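You operate a simulated robot arm through the tools that you are given. There is no shell and no other tool.

The job below is to be done with a simulated robot arm. You get a single attempt, and the scene is never put back.

JOB
Turn both drums to 30, brake the red one, run the other on to 120, release the brake.
Fine: drive the drums by the pinion knob; leave the other brake off.

It is judged by the outcome, as a careful person would: the job done as asked, and still so three seconds after it is handed in. It fails if anything else is knocked over, pushed out of place, dropped, spilled or broken.

ROBOT AND FRAMES
A 7-joint arm with a two-finger parallel gripper, fixed in place. Base frame: the origin is at the foot of the arm, x ahead of it, y to its left, z up. Readings come in mm, degrees, newtons and seconds.
With the tool pointing down near the work surface it reaches from about 240 to 680 mm from the base axis. Its first joint turns from -66.0 to 66.0 degrees. Payload 2.4 kg.
The tool frame sits at the grasp point between the pads (the TCP): z along the fingers, y along the line on which they close. The tips reach 30 mm beyond it. Largest opening 94 mm; finger width 28, thickness 10; the body of the gripper, 50 by 96 mm, starts 55 mm behind the TCP.
Orientation is that of the tool frame in the base frame, as a unit quaternion [w, x, y, z]. With the fingers straight down and closing along the base's y, the tool's x points along the base's -x, its y along +y and its z along -z.

CONTROLS
- The arm moves only by the tool arm_command. Its argument "motion" is one flat list of numbers, 6 for each row, row after row: the shift along the tool's x, y, z in mm, then the turn, a rotation vector about the tool's x, y, z in degrees. In form: [tx, ty, tz, wx, wy, wz, tx, ty, tz, wx, wy, wz, ...]. A call has 1 to 20 rows; each row is the pose to reach, as a shift and turn from the pose commanded when the call began, along the tool's axes at that moment. "hand" is the finger opening in mm, from 0 to 94, set as the call begins (left out, the last holds). Rows are played at 5 a second. More than 50 mm and 8.6 degrees between two rows, or a gripper value outside its range, and nothing of the call is played. A pose out of reach is approached as far as the arm can. The call stops where the force on the tool passes 50 N (or 10 N more than at its start, if that is more) or the arm is blocked; 0.2 s more then pass. The fingers move at their own pace (about 153 mm/s each) and stop on an object; they squeeze with about 22 N. The grip force told is the motor's: it shows also when the fingers shut on nothing. Time passes only in rows, and 0.2 s behind the last, so rows that repeat a pose let the fingers close. The reply holds the time, the measured pose of the TCP, the force on the tool along the base axes, the opening and the grip force, in the units named above and with some noise, with the torque about the TCP (base axes, N m) and any sound that the robot's microphone picked up.
- Cameras (640 x 400 px; columns grow to the right, rows downward): "scene" is fixed at [21.5, 465.3, 1472]; the picture's right is [-0.87, -0.49, 0.00], its down [-0.21, 0.38, -0.90] and it looks along [0.44, -0.78, -0.44] (base axes); focal length 318 px, centre (320, 200). "wrist" rides on the gripper at [76, 14, -102] in the tool frame; the picture's right is [-0.18, 0.98, 0.00], its down [-0.75, -0.14, -0.64] and it looks along [-0.63, -0.12, 0.77] (tool axes); focal length 243 px, centre (320, 200). There is no depth. A picture from a camera that has moved, and an enlarged one, comes with that camera's place and axes in the base frame and with its lens. The place of the scene camera against the robot may be out by one fixed shift of up to 25 mm in any direction.
- grab_frame(camera): a new picture of that camera. No time passes.
- enlarge(camera, box): a new picture of the part [left, top, right, bottom] of that camera's present view, enlarged. No time passes.
- hand_in(): hands the job in; it is judged then, once.

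Places have to be worked out from the pictures, the camera data and where the tool is seen. Open the gripper and draw the arm clear of the work before you hand the job in, unless the task says otherwise.

The tools are called after "Emit:" as name(argument=value, ...) on one line, values as JSON. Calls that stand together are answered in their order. arm_command: Moves the arm, as the interface text tells. Its arguments: {"type":"object","properties":{"motion":{"type":"array","items":{"type":"number"}},"hand":{"type":"number"}},"required":["motion"]} The other tools are called the same way: grab_frame (camera) takes a picture; enlarge (camera, box) takes an enlarged picture of a part of a camera's view; hand_in () hands the job in.

At the start:

```text
time: 0.0
position: [347.7, -222.5, 1326.3]
orientation: [0.0, 0.0, 1.0, 0.0]
ft_force: [0.3, -0.1, 0.6]
wrist_torque: [-0.01, 0.01, 0.0]
gripper_width: 93.9
finger_force: 0.1
```

scene: 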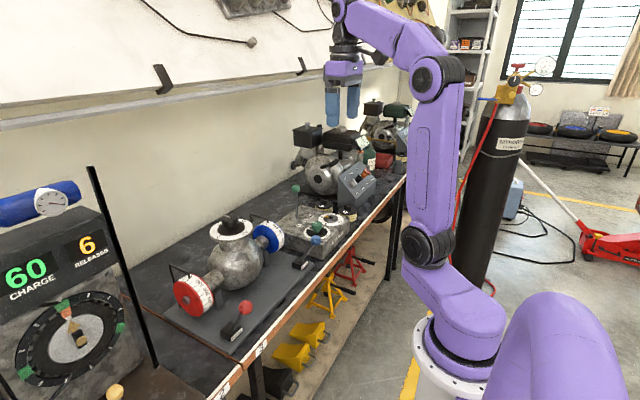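
wrist: 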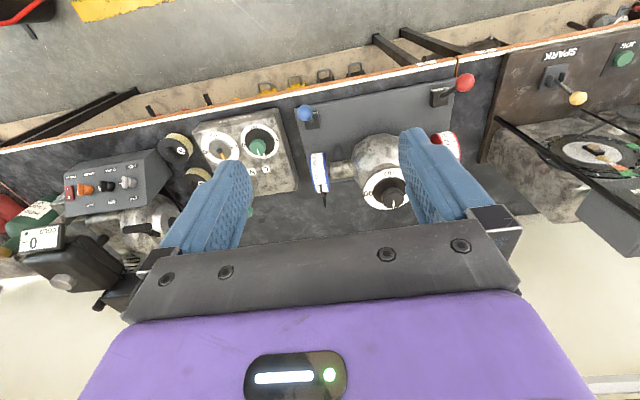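

The scene shows a differential housing with a red and a blue drum, a knob on top, and two brake levers with red and blue balls. I'll take closer looks before moving.

Emit:
enlarge(camera="scene", box=[150, 200, 310, 350])

Emit:
enlarge(camera="wrist", box=[280, 60, 500, 220])

Emit:
enlarge(camera="scene", box=[270, 90, 430, 270])

Emit:
enlarge(camera="scene", box=[0, 170, 160, 400])

```text
2.67 times, centred on (230, 275) of scene
camera zoom: at [21.5, 465.3, 1472.0], right [-0.87, -0.49, 0.0], down [-0.21, 0.38, -0.9], along [0.44, -0.78, -0.44], focal length 847 px, centre (560, 0)
```

zoom: 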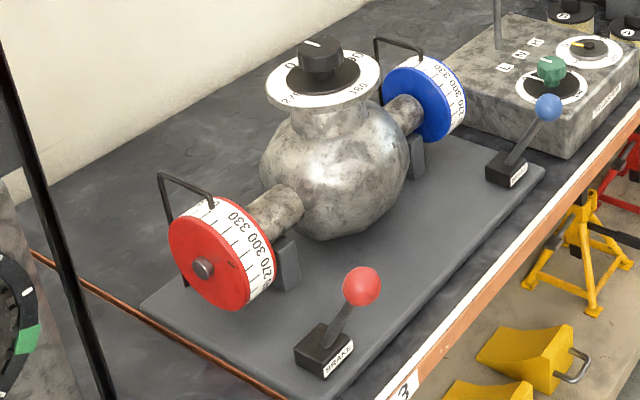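

```text
2.50 times, centred on (390, 140) of wrist
camera zoom: at [271.0, -208.4, 1426.8], right [0.18, 0.98, 0.0], down [0.75, -0.14, 0.64], along [0.63, -0.12, -0.77], focal length 606 px, centre (145, 350)
```

zoom: 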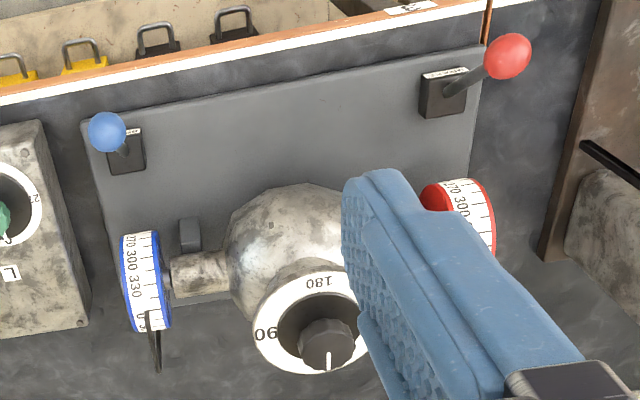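

```text
2.22 times, centred on (350, 180) of scene
camera zoom: at [21.5, 465.3, 1472.0], right [-0.87, -0.49, 0.0], down [-0.21, 0.38, -0.9], along [0.44, -0.78, -0.44], focal length 706 px, centre (253, 244)
```

zoom: 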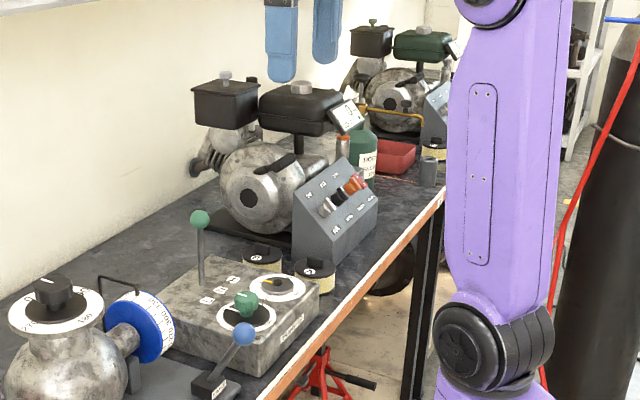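

```text
1.74 times, centred on (80, 285) of scene
camera zoom: at [21.5, 465.3, 1472.0], right [-0.87, -0.49, 0.0], down [-0.21, 0.38, -0.9], along [0.44, -0.78, -0.44], focal length 552 px, centre (737, 52)
```

zoom: 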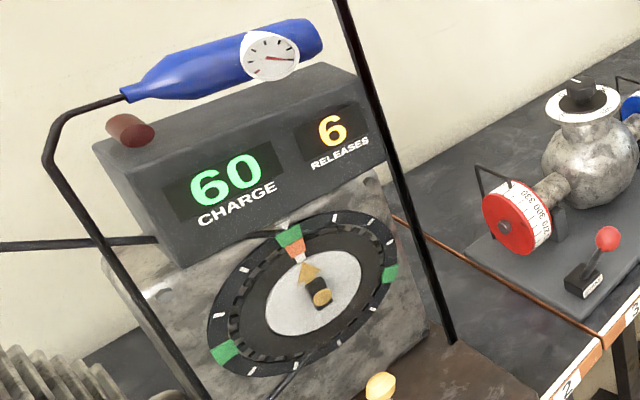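

The knob triangulates to about (650, -110, 995), and the red brake ball to about (457, 58, 890). I'll move to a viewing pose above and in front of the unit.

Emit:
arm_command(motion=[-23, 30, 16, 0, 0, 0, -46, 61, 33, 0, 0, 0, -69, 92, 50, 0, 0, 0, -92, 122, 66, 0, 0, 0], hand=94)

Emit:
grab_frame(camera="wrist")

```text
time: 1.0
position: [440.8, -99.3, 1257.9]
orientation: [0.001, 0.002, 1.0, 0.0]
ft_force: [-0.8, -0.7, -0.6]
wrist_torque: [0.0, 0.03, -0.03]
gripper_width: 94.0
finger_force: 0.0
```

```text
taken
camera wrist: at [364.5, -86.6, 1359.4], right [0.19, 0.98, 0.0], down [0.75, -0.14, 0.64], along [0.63, -0.12, -0.77], focal length 243 px, centre (320, 200)
```

wrist: 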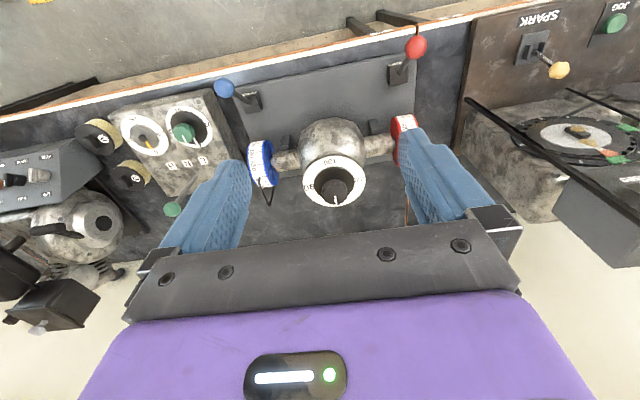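

Emit:
enlarge(camera="wrist", box=[235, 90, 435, 215])

Emit:
enlarge(camera="wrist", box=[290, 145, 380, 215])

Emit:
enlarge(camera="wrist", box=[235, 130, 299, 210])

Emit:
enlarge(camera="wrist", box=[200, 20, 440, 130])

```text
3.20 times, centred on (335, 152) of wrist
camera zoom: at [364.5, -86.6, 1359.4], right [0.19, 0.98, 0.0], down [0.75, -0.14, 0.64], along [0.63, -0.12, -0.77], focal length 776 px, centre (272, 352)
```

zoom: 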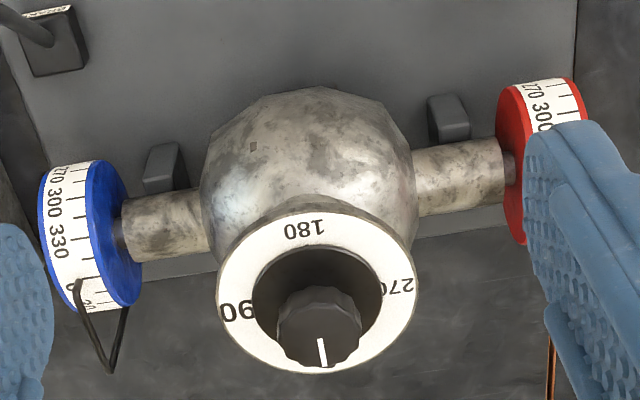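

```text
5.71 times, centred on (335, 180) of wrist
camera zoom: at [364.5, -86.6, 1359.4], right [0.19, 0.98, 0.0], down [0.75, -0.14, 0.64], along [0.63, -0.12, -0.77], focal length 1386 px, centre (234, 314)
```

zoom: 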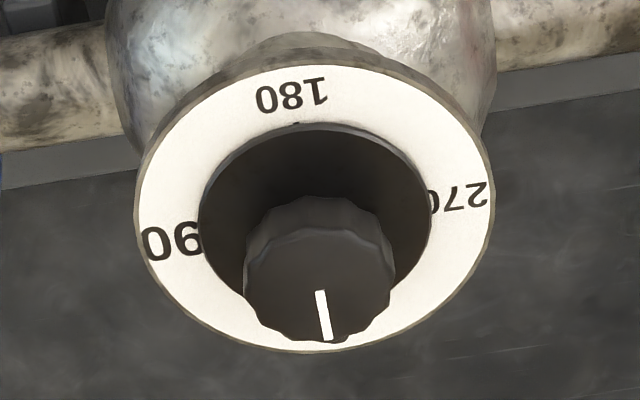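

```text
5.00 times, centred on (267, 170) of wrist
camera zoom: at [364.5, -86.6, 1359.4], right [0.19, 0.98, 0.0], down [0.75, -0.14, 0.64], along [0.63, -0.12, -0.77], focal length 1213 px, centre (585, 350)
```

zoom: 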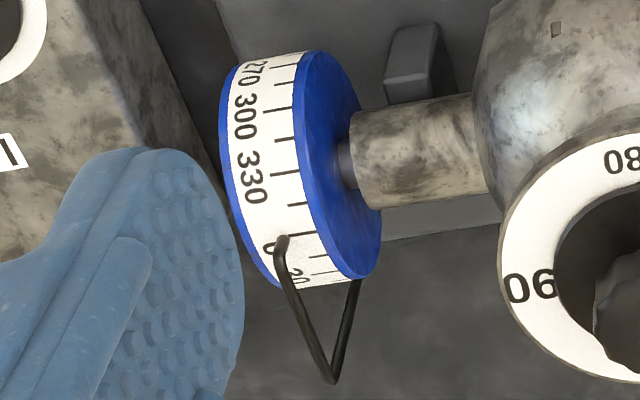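

```text
2.67 times, centred on (320, 75) of wrist
camera zoom: at [364.5, -86.6, 1359.4], right [0.19, 0.98, 0.0], down [0.75, -0.14, 0.64], along [0.63, -0.12, -0.77], focal length 647 px, centre (320, 533)
```

zoom: 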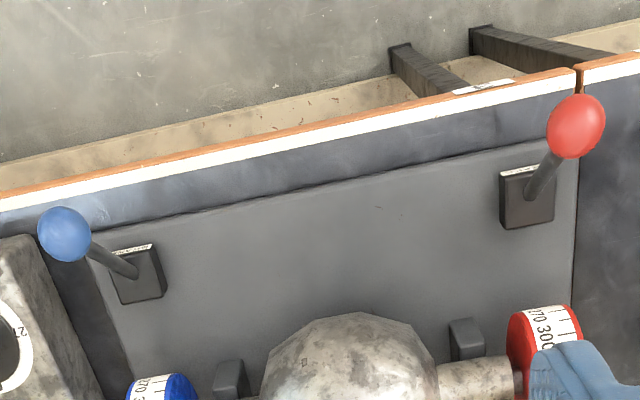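

Both drums seem to read about 0, with the knob at 0. Both brake levers lean toward the robot. I'll get a closer view of the red drum and its brake.

Emit:
arm_command(motion=[10, 35, 27, 0, 0, 0, 20, 70, 54, 0, 0, 0, 30, 105, 81, 0, 0, 0, 41, 139, 108, 0, 0, 0])

Emit:
grab_frame(camera="wrist")

Emit:
enlarge(camera="wrist", box=[240, 60, 400, 260])

Emit:
enlarge(camera="wrist", box=[300, 170, 400, 250])

```text
time: 2.0
position: [397.0, 39.0, 1150.5]
orientation: [0.0, 0.001, 1.0, 0.0]
ft_force: [0.6, -0.2, -0.6]
wrist_torque: [-0.02, 0.03, 0.0]
gripper_width: 94.0
finger_force: 0.0
```

```text
taken
camera wrist: at [320.4, 52.5, 1251.3], right [0.19, 0.98, 0.0], down [0.75, -0.14, 0.64], along [0.63, -0.12, -0.77], focal length 243 px, centre (320, 200)
```

wrist: 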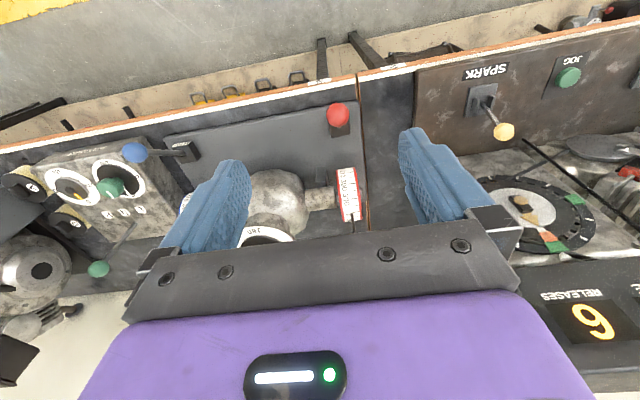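

```text
2.00 times, centred on (320, 160) of wrist
camera zoom: at [320.4, 52.5, 1251.3], right [0.19, 0.98, 0.0], down [0.75, -0.14, 0.64], along [0.63, -0.12, -0.77], focal length 485 px, centre (320, 280)
```

zoom: 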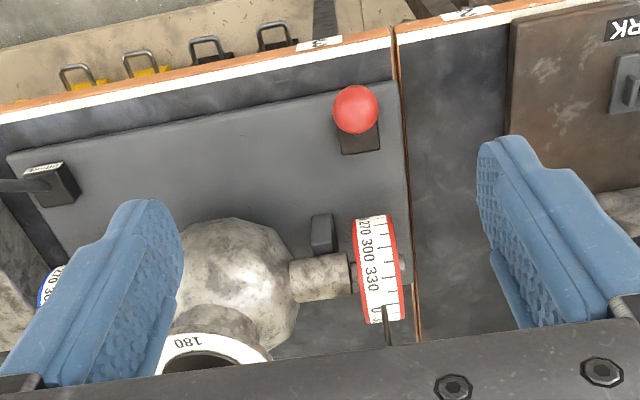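

```text
5.00 times, centred on (350, 210) of wrist
camera zoom: at [320.4, 52.5, 1251.3], right [0.19, 0.98, 0.0], down [0.75, -0.14, 0.64], along [0.63, -0.12, -0.77], focal length 1213 px, centre (170, 150)
```

zoom: 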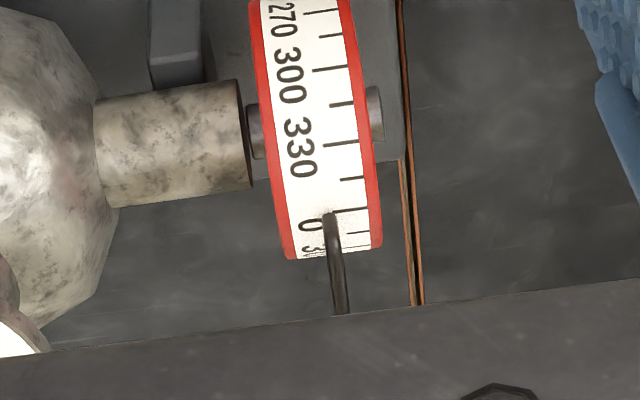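

Both pointers sit on 0, with ticks every 15° and 30 toward the back. The knob top is near (645.5, -112, 1008), about 48 mm across. I'll move above it and check alignment.

Emit:
arm_command(motion=[-36, -22, 7, 0, 0, 0, -71, -43, 14, 0, 0, 0, -107, -65, 21, 0, 0, 0, -142, -86, 29, 0, 0, 0, -178, -108, 36, 0, 0, 0, -213, -130, 43, 0, 0, 0, -248.5, -151, 50, 0, 0, 0, -248.5, -151, 50, 0, 0, 0])

Emit:
grab_frame(camera="wrist")

Emit:
grab_frame(camera="scene")

```text
time: 3.8
position: [647.9, -111.7, 1101.2]
orientation: [-0.001, 0.0, 1.0, 0.0]
ft_force: [-0.7, 0.6, -0.9]
wrist_torque: [-0.02, 0.02, -0.03]
gripper_width: 94.4
finger_force: 0.1
```

```text
taken
camera wrist: at [572.1, -99.7, 1203.3], right [0.18, 0.98, 0.0], down [0.75, -0.14, 0.64], along [0.63, -0.12, -0.77], focal length 243 px, centre (320, 200)
```

wrist: 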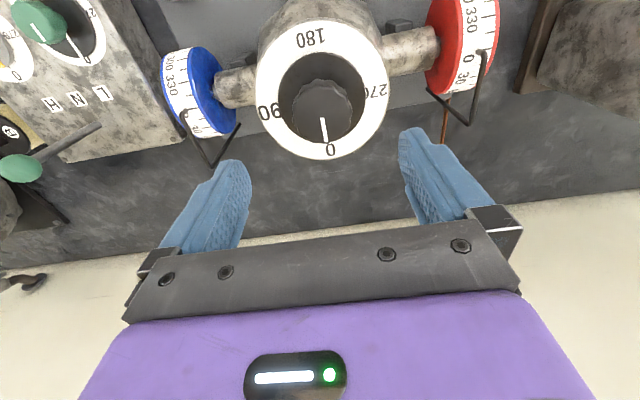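

```text
taken
```

scene: 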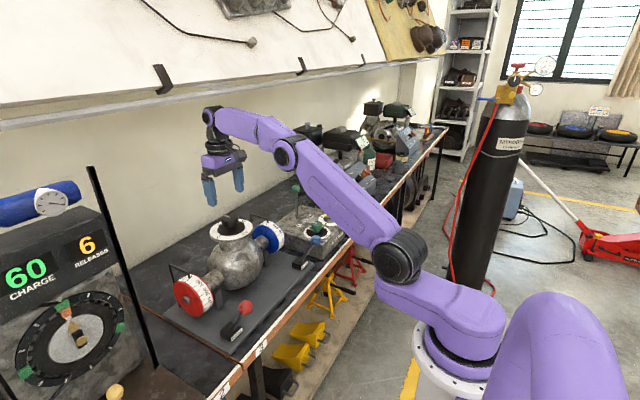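

Good view with both drums and the knob. I'll enlarge this to refine the knob centre.

Emit:
enlarge(camera="wrist", box=[245, 10, 405, 170])

Emit:
enlarge(camera="wrist", box=[420, 0, 510, 130])

Emit:
enlarge(camera="wrist", box=[150, 30, 250, 170])

Emit:
enlarge(camera="scene", box=[160, 160, 300, 330])

```text
2.50 times, centred on (325, 90) of wrist
camera zoom: at [572.1, -99.7, 1203.3], right [0.18, 0.98, 0.0], down [0.75, -0.14, 0.64], along [0.63, -0.12, -0.77], focal length 606 px, centre (308, 475)
```

zoom: 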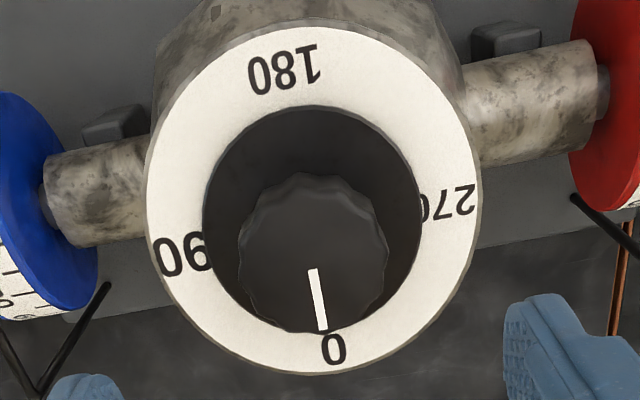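

```text
3.08 times, centred on (465, 65) of wrist
camera zoom: at [572.1, -99.7, 1203.3], right [0.18, 0.98, 0.0], down [0.75, -0.14, 0.64], along [0.63, -0.12, -0.77], focal length 746 px, centre (-126, 615)
```

zoom: 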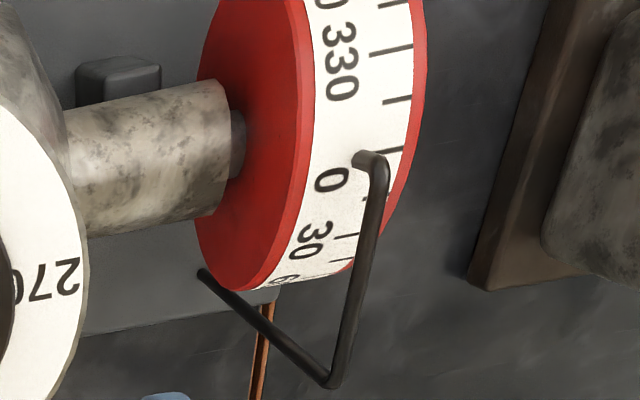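

```text
2.86 times, centred on (200, 100) of wrist
camera zoom: at [572.1, -99.7, 1203.3], right [0.18, 0.98, 0.0], down [0.75, -0.14, 0.64], along [0.63, -0.12, -0.77], focal length 693 px, centre (663, 486)
```

zoom: 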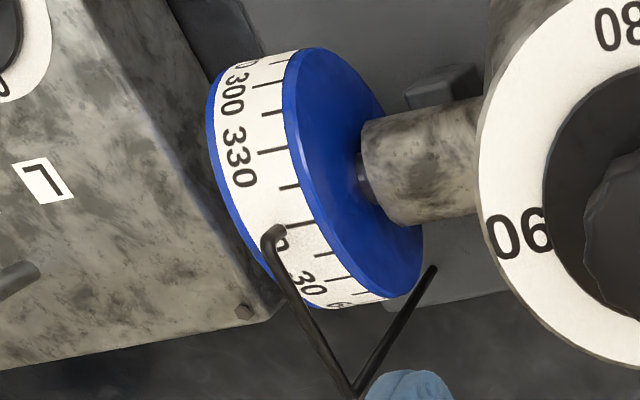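

```text
2.35 times, centred on (230, 245) of scene
camera zoom: at [21.6, 465.3, 1472.0], right [-0.87, -0.49, 0.0], down [-0.21, 0.38, -0.9], along [0.44, -0.78, -0.44], focal length 747 px, centre (532, 94)
```

zoom: 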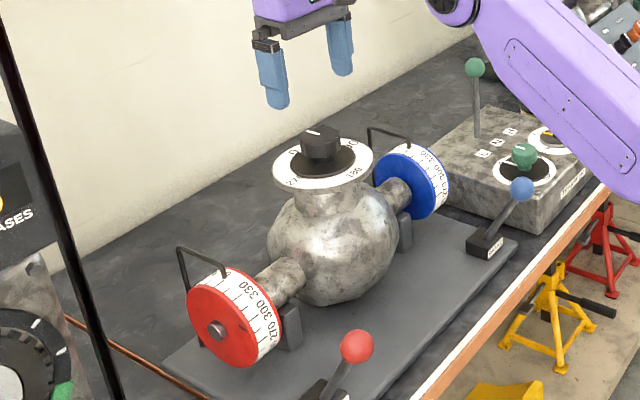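

The knob centre resolves to about (645, -112), top at about 1008 and dial face at about 967. I'll descend with the fingers open to TCP z of about 1006 and check before closing.

Emit:
arm_command(motion=[2.5, 0, 30, 0, 0, 0, 2.5, 0, 60, 0, 0, 0, 2.5, 0, 80, 0, 0, 0, 2.5, 0, 95, 0, 0, 0, 2.5, 0, 95, 0, 0, 0])

Emit:
grab_frame(camera="wrist")

Emit:
enlarge(camera="scene", box=[180, 170, 300, 280])

```text
time: 5.0
position: [644.0, -112.3, 1004.4]
orientation: [0.0, 0.0, 1.0, 0.0]
ft_force: [0.5, 0.6, 0.2]
wrist_torque: [-0.03, 0.0, 0.02]
gripper_width: 94.1
finger_force: 0.1
```

```text
taken
camera wrist: at [567.2, -99.3, 1106.3], right [0.18, 0.98, 0.0], down [0.75, -0.14, 0.64], along [0.63, -0.12, -0.77], focal length 243 px, centre (320, 200)
```

wrist: 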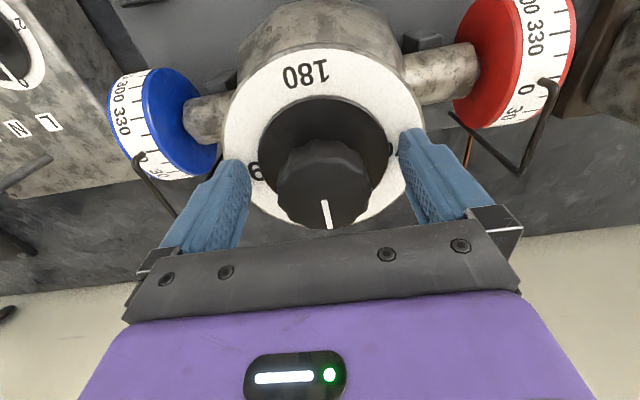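

```text
3.64 times, centred on (240, 225) of scene
camera zoom: at [21.5, 465.3, 1472.0], right [-0.87, -0.49, 0.0], down [-0.21, 0.38, -0.9], along [0.44, -0.78, -0.44], focal length 1155 px, centre (611, 109)
```

zoom: 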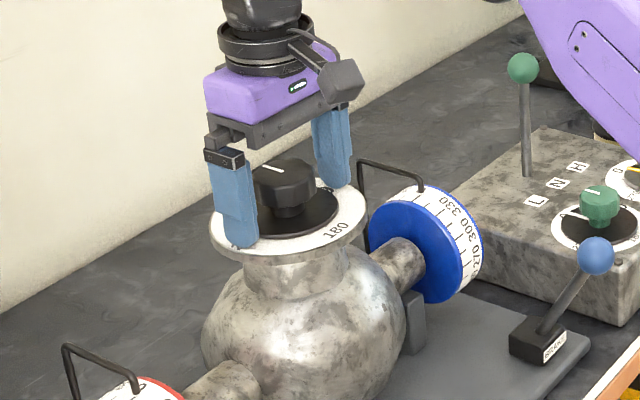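

The fingers straddle the knob symmetrically. I'll close on it.

Emit:
arm_command(motion=[0, 0, 0, 0, 0, 0, 0, 0, 0, 0, 0, 0, 0, 0, 0, 0, 0, 0], hand=30)

Emit:
grab_frame(camera="wrist")

```text
time: 5.8
position: [644.1, -110.4, 1003.8]
orientation: [0.001, -0.002, 1.0, 0.0]
ft_force: [3.0, 6.7, -3.2]
wrist_torque: [-0.58, 0.02, 0.07]
gripper_width: 47.9
finger_force: 45.4
```

```text
taken
camera wrist: at [567.6, -97.7, 1106.4], right [0.18, 0.98, 0.0], down [0.75, -0.14, 0.64], along [0.63, -0.12, -0.77], focal length 243 px, centre (320, 200)
```

wrist: 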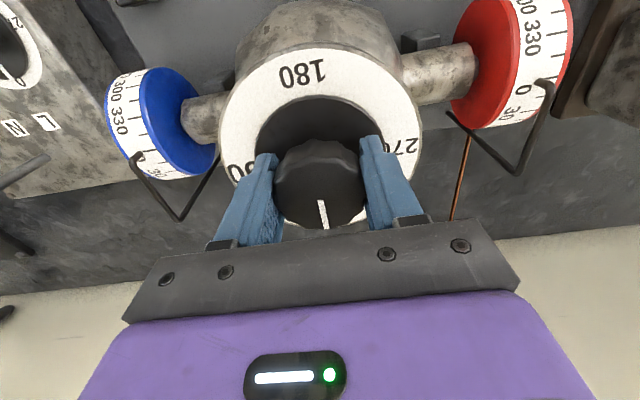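

I have a firm grip at 47.9 mm, and the knob sits about 2 mm toward +y. I'll recentre and turn 15° clockwise, seen from above, as a test.

Emit:
arm_command(motion=[0, 2, 0, 0, 0, 0, 0, 2, 0, 0, 0, 5, 0, 2, 0, 0, 0, 10, 0, 2, 0, 0, 0, 15, 0, 2, 0, 0, 0, 15])

Emit:
grab_frame(camera="wrist")

Emit:
enlarge(camera="scene", box=[160, 210, 290, 320])

```text
time: 7.0
position: [643.6, -109.6, 1005.4]
orientation: [0.0, 0.132, 0.991, 0.0]
ft_force: [1.9, 0.0, -13.6]
wrist_torque: [0.03, -0.66, -0.05]
gripper_width: 47.9
finger_force: 45.5
```

```text
taken
camera wrist: at [574.5, -77.8, 1106.6], right [0.43, 0.9, 0.0], down [0.69, -0.33, 0.64], along [0.58, -0.28, -0.77], focal length 243 px, centre (320, 200)
```

wrist: 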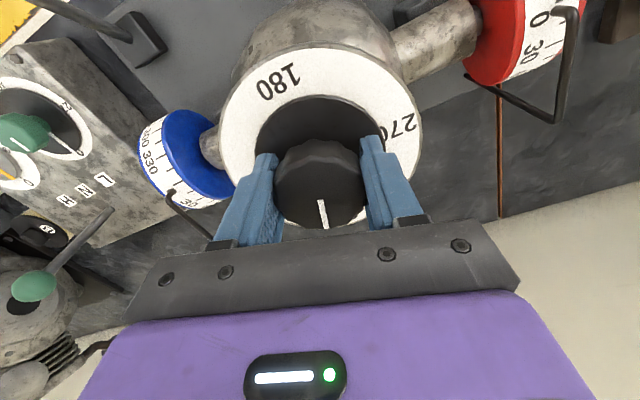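

```text
3.64 times, centred on (225, 265) of scene
camera zoom: at [21.9, 465.2, 1472.0], right [-0.87, -0.49, 0.0], down [-0.21, 0.38, -0.9], along [0.44, -0.78, -0.44], focal length 1155 px, centre (666, -36)
```

zoom: 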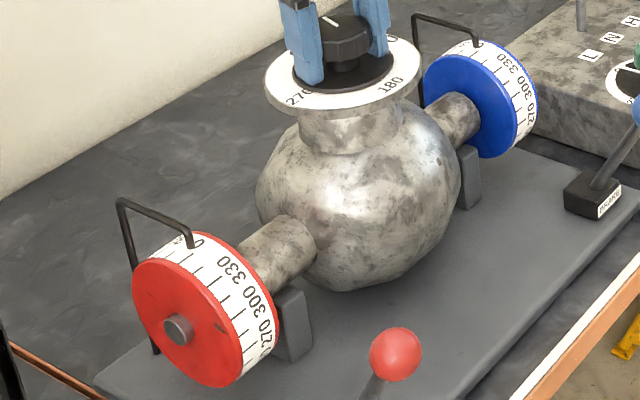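

The knob has followed by about 15°. I'll check how the drums moved.

Emit:
enlarge(camera="scene", box=[165, 255, 245, 325])

Emit:
enlarge(camera="scene", box=[240, 205, 310, 265])

Emit:
enlarge(camera="wrist", box=[460, 0, 590, 130])

Emit:
enlarge(camera="wrist", box=[130, 95, 250, 225])

```text
5.71 times, centred on (205, 290) of scene
camera zoom: at [21.9, 465.2, 1472.0], right [-0.87, -0.49, 0.0], down [-0.21, 0.38, -0.9], along [0.44, -0.78, -0.44], focal length 1814 px, centre (977, -314)
```

zoom: 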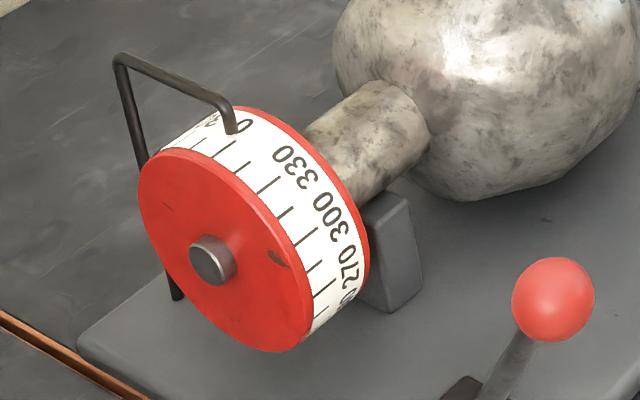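

```text
6.67 times, centred on (275, 235) of scene
camera zoom: at [21.9, 465.2, 1472.0], right [-0.87, -0.49, 0.0], down [-0.21, 0.38, -0.9], along [0.44, -0.78, -0.44], focal length 2117 px, centre (620, -33)
```

zoom: 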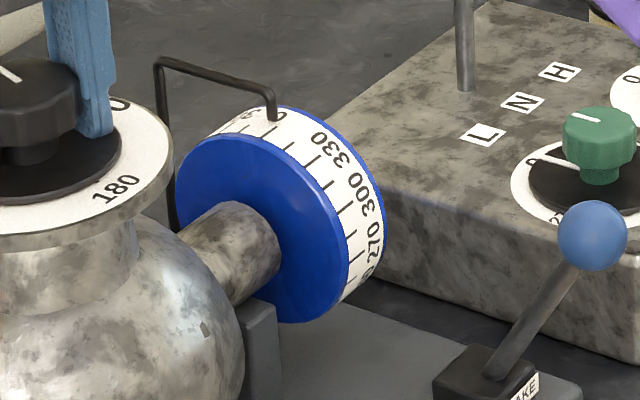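

```text
3.08 times, centred on (525, 65) of wrist
camera zoom: at [574.5, -77.8, 1106.6], right [0.43, 0.9, 0.0], down [0.69, -0.33, 0.64], along [0.58, -0.28, -0.77], focal length 746 px, centre (-311, 615)
```

zoom: 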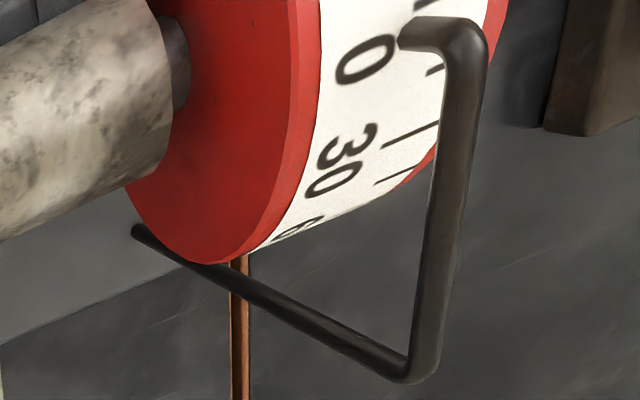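

```text
3.08 times, centred on (190, 160) of wrist
camera zoom: at [574.5, -77.8, 1106.6], right [0.43, 0.9, 0.0], down [0.69, -0.33, 0.64], along [0.58, -0.28, -0.77], focal length 746 px, centre (720, 323)
```

zoom: 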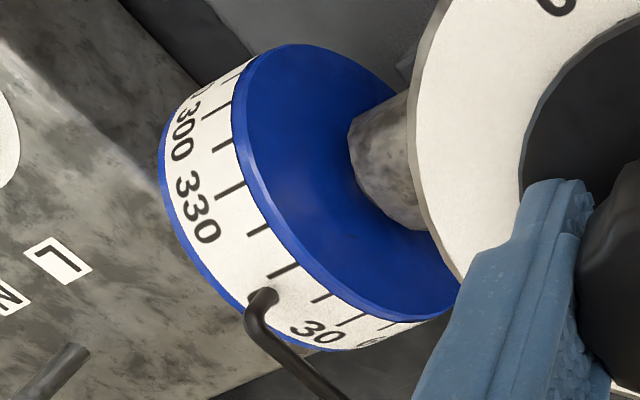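

The scale seems to have moved a few degrees the right way, so this is roughly a 1:4 ratio. I'll continue clockwise another 35° and re-read.

Emit:
arm_command(motion=[0, 0, 0, 0, 0, 5, 0, 0, 0, 0, 0, 10, 0, 0, 0, 0, 0, 15, 0, 0, 0, 0, 0, 20, 0, 0, 0, 0, 0, 25, 0, 0, 0, 0, 0, 30, 0, 0, 0, 0, 0, 35, 0, 0, 0, 0, 0, 35])

Emit:
enlarge(camera="scene", box=[165, 255, 245, 325])

Emit:
enlarge(camera="scene", box=[240, 205, 310, 265])

Emit:
grab_frame(camera="wrist")

```text
time: 8.8
position: [644.2, -109.8, 1005.0]
orientation: [-0.001, 0.423, 0.906, 0.0]
ft_force: [7.2, -2.5, -29.3]
wrist_torque: [-0.24, -0.45, -0.03]
gripper_width: 48.0
finger_force: 45.5
```

```text
5.71 times, centred on (205, 290) of scene
camera zoom: at [22.3, 465.1, 1472.0], right [-0.87, -0.49, 0.0], down [-0.21, 0.38, -0.9], along [0.44, -0.78, -0.44], focal length 1814 px, centre (977, -314)
```

zoom: 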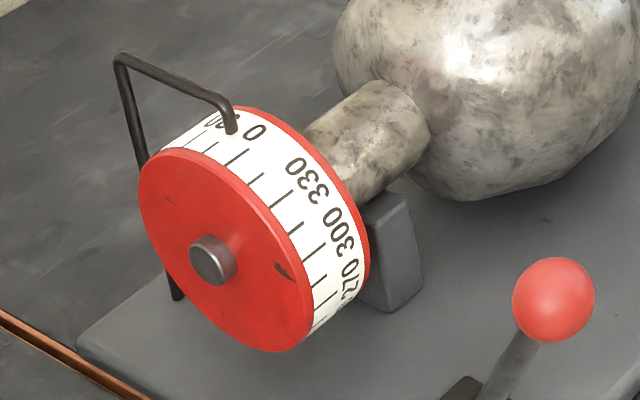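

```text
6.67 times, centred on (275, 235) of scene
camera zoom: at [22.3, 465.1, 1472.0], right [-0.87, -0.49, 0.0], down [-0.21, 0.38, -0.9], along [0.44, -0.78, -0.44], focal length 2117 px, centre (620, -33)
```

zoom: 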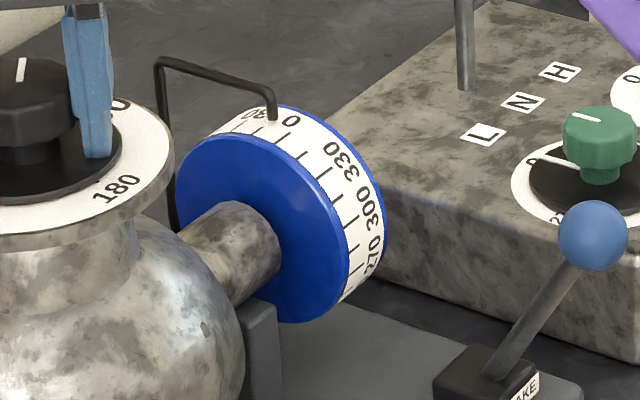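

```text
taken
camera wrist: at [606.7, -43.6, 1106.7], right [0.87, 0.49, 0.0], down [0.38, -0.67, 0.64], along [0.31, -0.56, -0.77], focal length 243 px, centre (320, 200)
```

wrist: 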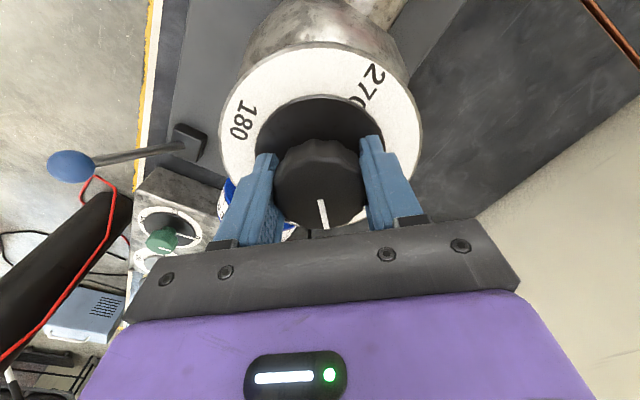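

The drums read about 12 at 50° of knob, so the ratio is about 4:1. The downward pull on the tool has grown to 29 N, so I'll ease the command 1.5 mm down and see how it responds.

Emit:
arm_command(motion=[0, 0, 1.5, 0, 0, 0, 0, 0, 1.5, 0, 0, 0])

Emit:
enlarge(camera="scene", box=[190, 180, 270, 250])

```text
time: 9.4
position: [644.5, -110.8, 1005.0]
orientation: [-0.001, 0.424, 0.906, 0.0]
ft_force: [4.8, -2.0, -14.6]
wrist_torque: [0.78, 0.83, -0.07]
gripper_width: 47.8
finger_force: 45.0
```

```text
5.71 times, centred on (230, 215) of scene
camera zoom: at [22.0, 465.1, 1472.0], right [-0.87, -0.49, 0.0], down [-0.21, 0.38, -0.9], along [0.44, -0.78, -0.44], focal length 1814 px, centre (834, 114)
```

zoom: 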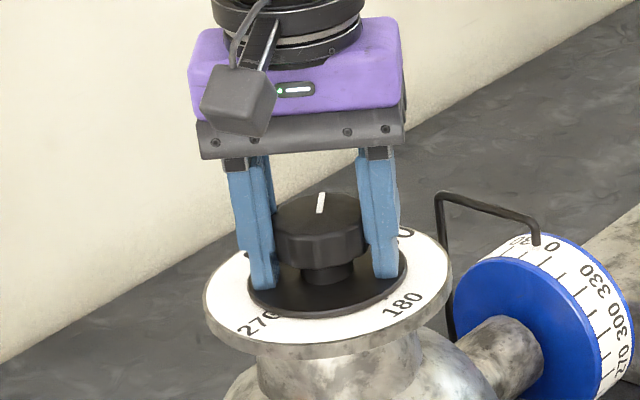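

The force eased, so the spring-like mismatch is just a small height offset. I'll turn on another 35°, to 85° of knob.

Emit:
arm_command(motion=[0, 0, 0.5, 0, 0, 5, 0, 0, 0.5, 0, 0, 10, 0, 0, 0.5, 0, 0, 15, 0, 0, 0.5, 0, 0, 20, 0, 0, 0.5, 0, 0, 25, 0, 0, 0.5, 0, 0, 30, 0, 0, 0.5, 0, 0, 35, 0, 0, 0.5, 0, 0, 35])

Emit:
enlarge(camera="scene", box=[165, 255, 245, 325])

Emit:
enlarge(camera="scene", box=[190, 180, 310, 280])

```text
time: 11.2
position: [645.7, -109.8, 1005.4]
orientation: [0.002, 0.676, 0.737, 0.0]
ft_force: [6.2, 1.3, 3.8]
wrist_torque: [-0.89, 0.92, -0.04]
gripper_width: 48.0
finger_force: 45.3
```

```text
5.71 times, centred on (205, 290) of scene
camera zoom: at [21.7, 465.4, 1472.0], right [-0.87, -0.49, 0.0], down [-0.21, 0.38, -0.9], along [0.44, -0.78, -0.44], focal length 1814 px, centre (977, -314)
```

zoom: 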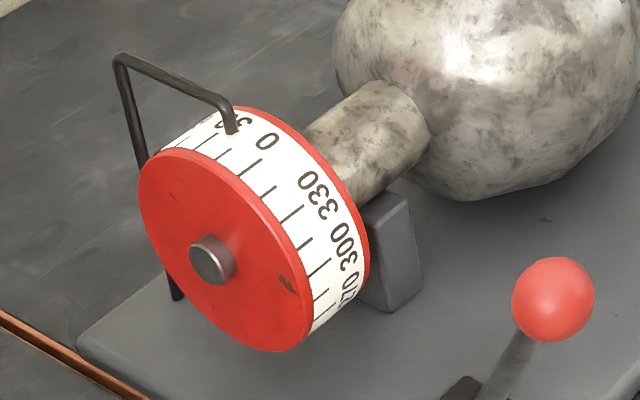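

```text
4.00 times, centred on (250, 230) of scene
camera zoom: at [21.7, 465.4, 1472.0], right [-0.87, -0.49, 0.0], down [-0.21, 0.38, -0.9], along [0.44, -0.78, -0.44], focal length 1270 px, centre (600, 80)
```

zoom: 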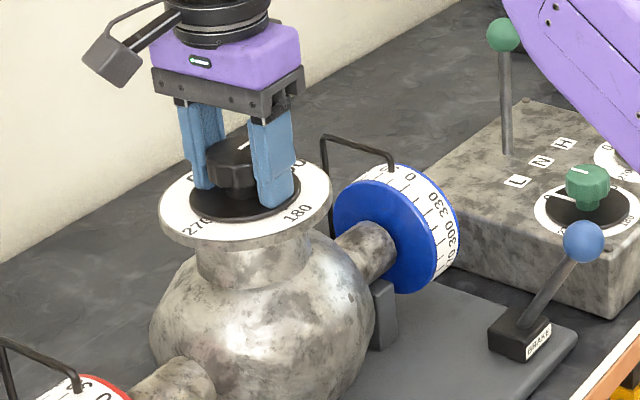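

Still tracking smoothly at 85° of knob. I'll advance another 30°, then read carefully.

Emit:
arm_command(motion=[0, 0, 0, 0, 0, 5, 0, 0, 0, 0, 0, 10, 0, 0, 0, 0, 0, 15, 0, 0, 0, 0, 0, 20, 0, 0, 0, 0, 0, 25, 0, 0, 0, 0, 0, 30, 0, 0, 0, 0, 0, 30])

Emit:
enlarge(camera="scene", box=[175, 260, 225, 300])

Emit:
enlarge(camera="scene", box=[250, 210, 300, 250])

Emit:
grab_frame(camera="wrist")

```text
time: 12.8
position: [644.7, -110.3, 1005.4]
orientation: [0.001, 0.844, 0.537, 0.002]
ft_force: [14.0, -0.8, 7.5]
wrist_torque: [-0.3, 0.02, -0.04]
gripper_width: 47.9
finger_force: 45.1
```

```text
10.00 times, centred on (200, 280) of scene
camera zoom: at [21.8, 465.3, 1472.0], right [-0.87, -0.49, 0.0], down [-0.21, 0.38, -0.9], along [0.44, -0.78, -0.44], focal length 3175 px, centre (1520, -600)
```

zoom: 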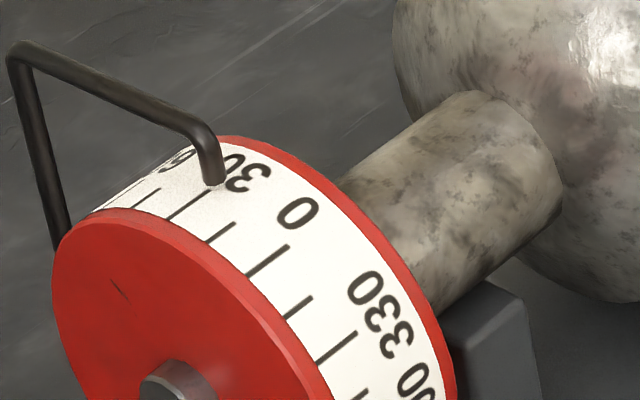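

```text
10.00 times, centred on (275, 230) of scene
camera zoom: at [21.8, 465.3, 1472.0], right [-0.87, -0.49, 0.0], down [-0.21, 0.38, -0.9], along [0.44, -0.78, -0.44], focal length 3175 px, centre (770, -100)
```

zoom: 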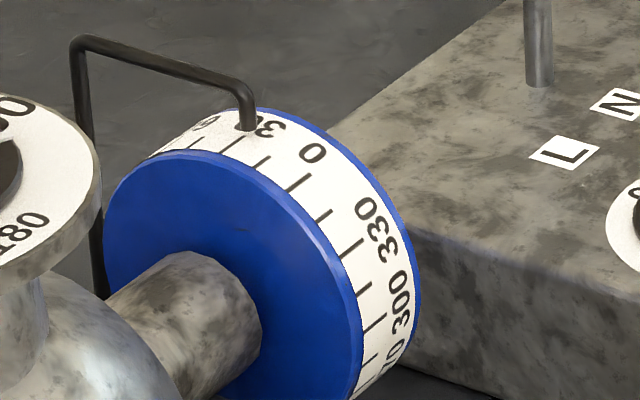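

```text
taken
camera wrist: at [690.1, -48.3, 1106.7], right [0.81, -0.58, 0.0], down [-0.45, -0.62, 0.64], along [-0.37, -0.52, -0.77], focal length 243 px, centre (320, 200)
```

wrist: 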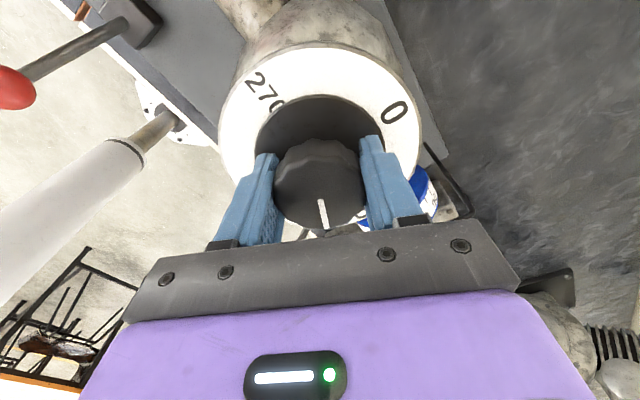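

The red pointer is now very close to 30. The readings suit a 4:1 ratio (115/4 = 28.75), so I'll turn the last 5° and read again before letting go.

Emit:
arm_command(motion=[0, 0, 0, 0, 0, 2.5, 0, 0, 0, 0, 0, 5, 0, 0, 0, 0, 0, 5])

Emit:
enlarge(camera="scene", box=[175, 260, 225, 300])

Emit:
enlarge(camera="scene", box=[150, 200, 310, 350])

```text
time: 13.6
position: [645.0, -109.7, 1005.3]
orientation: [0.001, 0.866, 0.499, 0.002]
ft_force: [20.6, -1.3, 10.0]
wrist_torque: [0.0, 0.84, -0.03]
gripper_width: 48.0
finger_force: 45.0
```

```text
10.00 times, centred on (200, 280) of scene
camera zoom: at [21.9, 465.3, 1472.0], right [-0.87, -0.49, 0.0], down [-0.21, 0.38, -0.9], along [0.44, -0.78, -0.44], focal length 3175 px, centre (1520, -600)
```

zoom: 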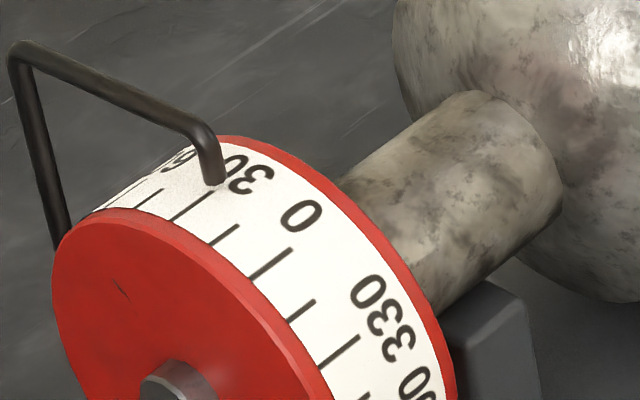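

```text
2.67 times, centred on (230, 275) of scene
camera zoom: at [21.9, 465.3, 1472.0], right [-0.87, -0.49, 0.0], down [-0.21, 0.38, -0.9], along [0.44, -0.78, -0.44], focal length 847 px, centre (560, 0)
```

zoom: 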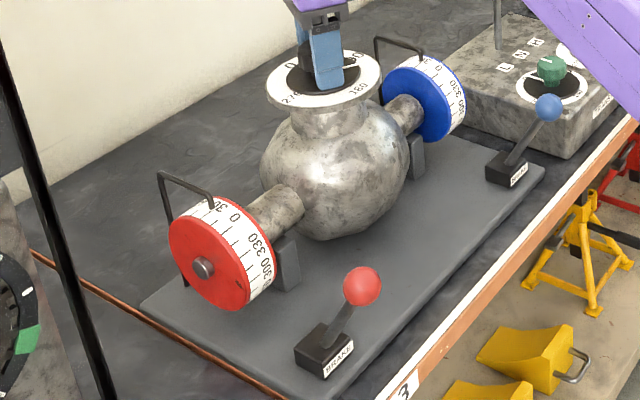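

The labels now sit where their neighbours 30° away were at the start, so the drums have moved about 30. I'll release, rise, and return to the earlier viewing pose to compare.

Emit:
arm_command(motion=[0, 0, 0, 0, 0, 0, 0, 0, 0, 0, 0, 0, 0, 0, -30, 0, 0, 0, 0, 0, -65, 0, 0, 0, 0, 0, -97, 0, 0, 0], hand=90)

Emit:
arm_command(motion=[0, 0, 0, 0, 0, -8, 0, 0, 0, 0, 0, -16, 0, 0, 0, 0, 0, -24, 0, 0, 0, 0, 0, -32, 0, 0, 0, 0, 0, -40, 0, 0, 0, 0, 0, -48, 0, 0, 0, 0, 0, -56, 0, 0, 0, 0, 0, -64, 0, 0, 0, 0, 0, -72, 0, 0, 0, 0, 0, -80, 0, 0, 0, 0, 0, -88, 0, 0, 0, 0, 0, -96, 0, 0, 0, 0, 0, -104, 0, 0, 0, 0, 0, -112, 0, 0, 0, 0, 0, -120, 0, 0, 0, 0, 0, -120])

Emit:
grab_frame(camera="wrist")

Emit:
enlarge(camera="wrist", box=[420, 0, 510, 130])

Emit:
enlarge(camera="wrist", box=[150, 30, 250, 170])

Emit:
enlarge(camera="wrist", box=[245, 10, 405, 170])

```text
time: 14.8
position: [645.6, -110.3, 1102.4]
orientation: [-0.002, 0.866, 0.499, 0.0]
ft_force: [0.1, 0.7, 0.1]
wrist_torque: [-0.02, -0.02, -0.01]
gripper_width: 90.1
finger_force: 0.0
```

```text
time: 18.2
position: [644.4, -110.2, 1101.3]
orientation: [0.0, -0.001, 1.0, 0.0]
ft_force: [-0.1, 0.4, 0.4]
wrist_torque: [0.01, -0.04, 0.01]
gripper_width: 90.3
finger_force: 0.1
```

```text
taken
camera wrist: at [568.3, -97.3, 1202.9], right [0.18, 0.98, 0.0], down [0.75, -0.14, 0.64], along [0.63, -0.12, -0.77], focal length 243 px, centre (320, 200)
```

wrist: 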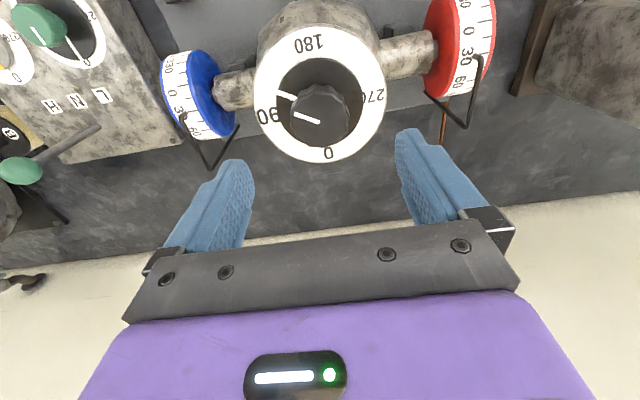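

```text
3.08 times, centred on (465, 65) of wrist
camera zoom: at [568.3, -97.3, 1202.9], right [0.18, 0.98, 0.0], down [0.75, -0.14, 0.64], along [0.63, -0.12, -0.77], focal length 746 px, centre (-126, 615)
```

zoom: 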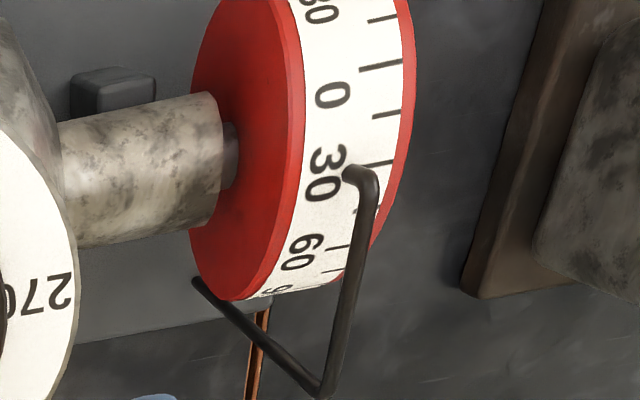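

```text
2.86 times, centred on (200, 100) of wrist
camera zoom: at [568.3, -97.3, 1202.9], right [0.18, 0.98, 0.0], down [0.75, -0.14, 0.64], along [0.63, -0.12, -0.77], focal length 693 px, centre (663, 486)
```

zoom: 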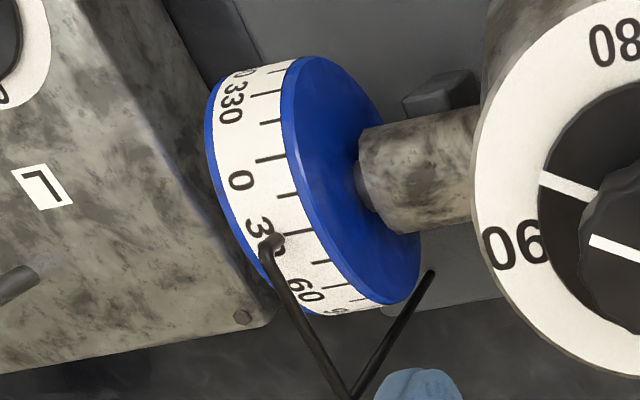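

```text
2.50 times, centred on (325, 90) of wrist
camera zoom: at [568.3, -97.3, 1202.9], right [0.18, 0.98, 0.0], down [0.75, -0.14, 0.64], along [0.63, -0.12, -0.77], focal length 606 px, centre (308, 475)
```

zoom: 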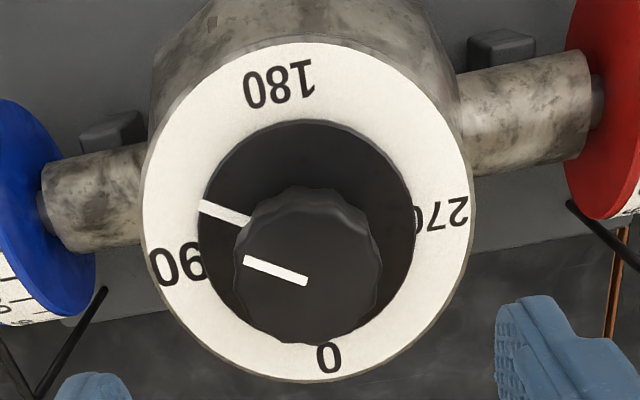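

Matching against the initial pictures, both drums look to be at about 30. For a parallax-free check I'll put the camera over the red pointer, in the plane of the axle, with the tool yawed 90°.

Emit:
arm_command(motion=[1, 13, 0, 0, 0, 7.5, 2, 26, 0, 0, 0, 15, 3, 39, 0, 0, 0, 22.5, 4, 52, 0, 0, 0, 30, 5, 65, 0, 0, 0, 37.5, 6, 78, 0, 0, 0, 45, 7, 91, 0, 0, 0, 52.5, 8, 104, 0, 0, 0, 60, 9, 117, 0, 0, 0, 67.5, 10, 130, 0, 0, 0, 75, 11, 143, 0, 0, 0, 82.5, 13, 154, 20, 0, 0, 90, 13, 154, 40, 0, 0, 90, 13, 154, 60, 0, 0, 90, 13, 154, 80, 0, 0, 90, 13, 154, 80, 0, 0, 90])

Emit:
grab_frame(camera="wrist")

```text
time: 21.6
position: [633.6, 42.9, 1020.9]
orientation: [0.0, 0.708, 0.707, 0.0]
ft_force: [-0.5, -0.3, 0.0]
wrist_torque: [-0.02, 0.0, 0.01]
gripper_width: 90.1
finger_force: 0.0
```

```text
taken
camera wrist: at [646.4, 118.9, 1121.9], right [0.98, -0.19, 0.0], down [-0.14, -0.75, 0.64], along [-0.12, -0.63, -0.77], focal length 243 px, centre (320, 200)
```

wrist: 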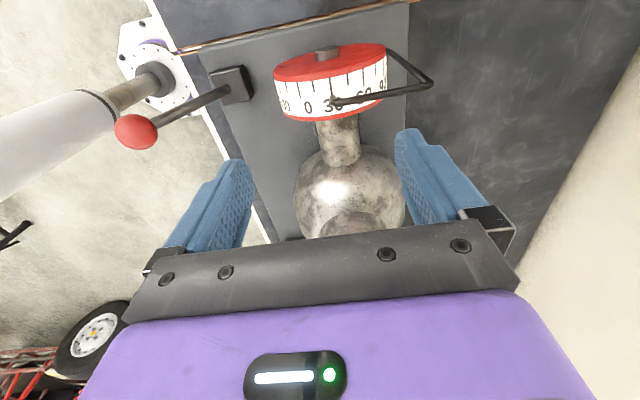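

Emit:
enlarge(camera="wrist", box=[265, 40, 400, 130])

Emit:
enlarge(camera="wrist", box=[300, 70, 370, 120])

Emit:
enlarge(camera="wrist", box=[100, 40, 280, 160])

```text
4.44 times, centred on (332, 85) of wrist
camera zoom: at [646.4, 118.9, 1121.9], right [0.98, -0.19, 0.0], down [-0.14, -0.75, 0.64], along [-0.12, -0.63, -0.77], focal length 1078 px, centre (264, 711)
```

zoom: 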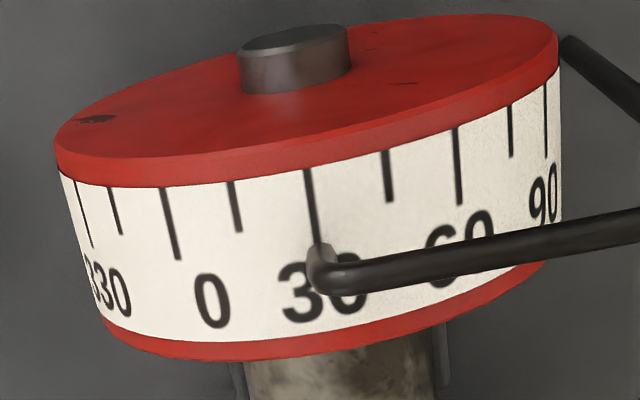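

```text
8.00 times, centred on (335, 95) of wrist
camera zoom: at [646.4, 118.9, 1121.9], right [0.98, -0.19, 0.0], down [-0.14, -0.75, 0.64], along [-0.12, -0.63, -0.77], focal length 1941 px, centre (200, 1040)
```

zoom: 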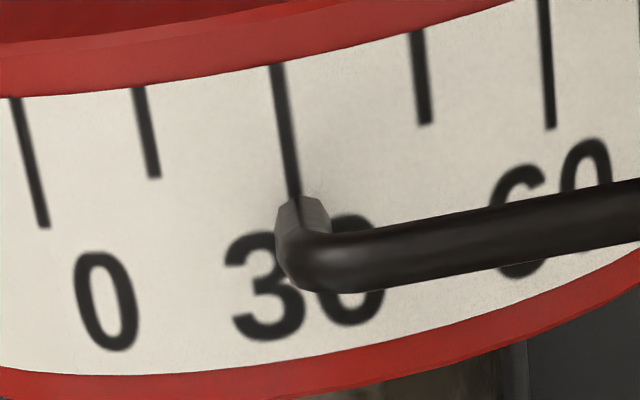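

```text
3.33 times, centred on (190, 100) of wrist
camera zoom: at [646.4, 118.9, 1121.9], right [0.98, -0.19, 0.0], down [-0.14, -0.75, 0.64], along [-0.12, -0.63, -0.77], focal length 809 px, centre (753, 533)
```

zoom: 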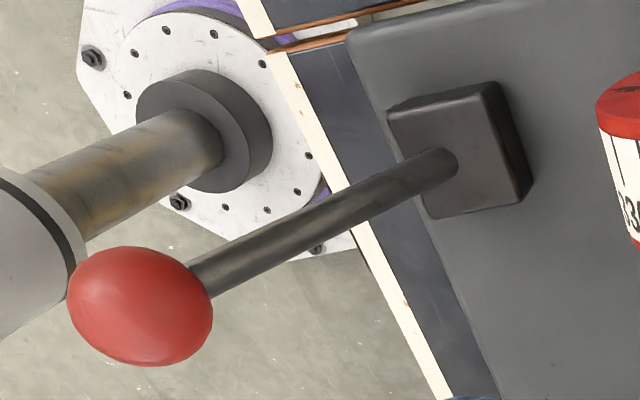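

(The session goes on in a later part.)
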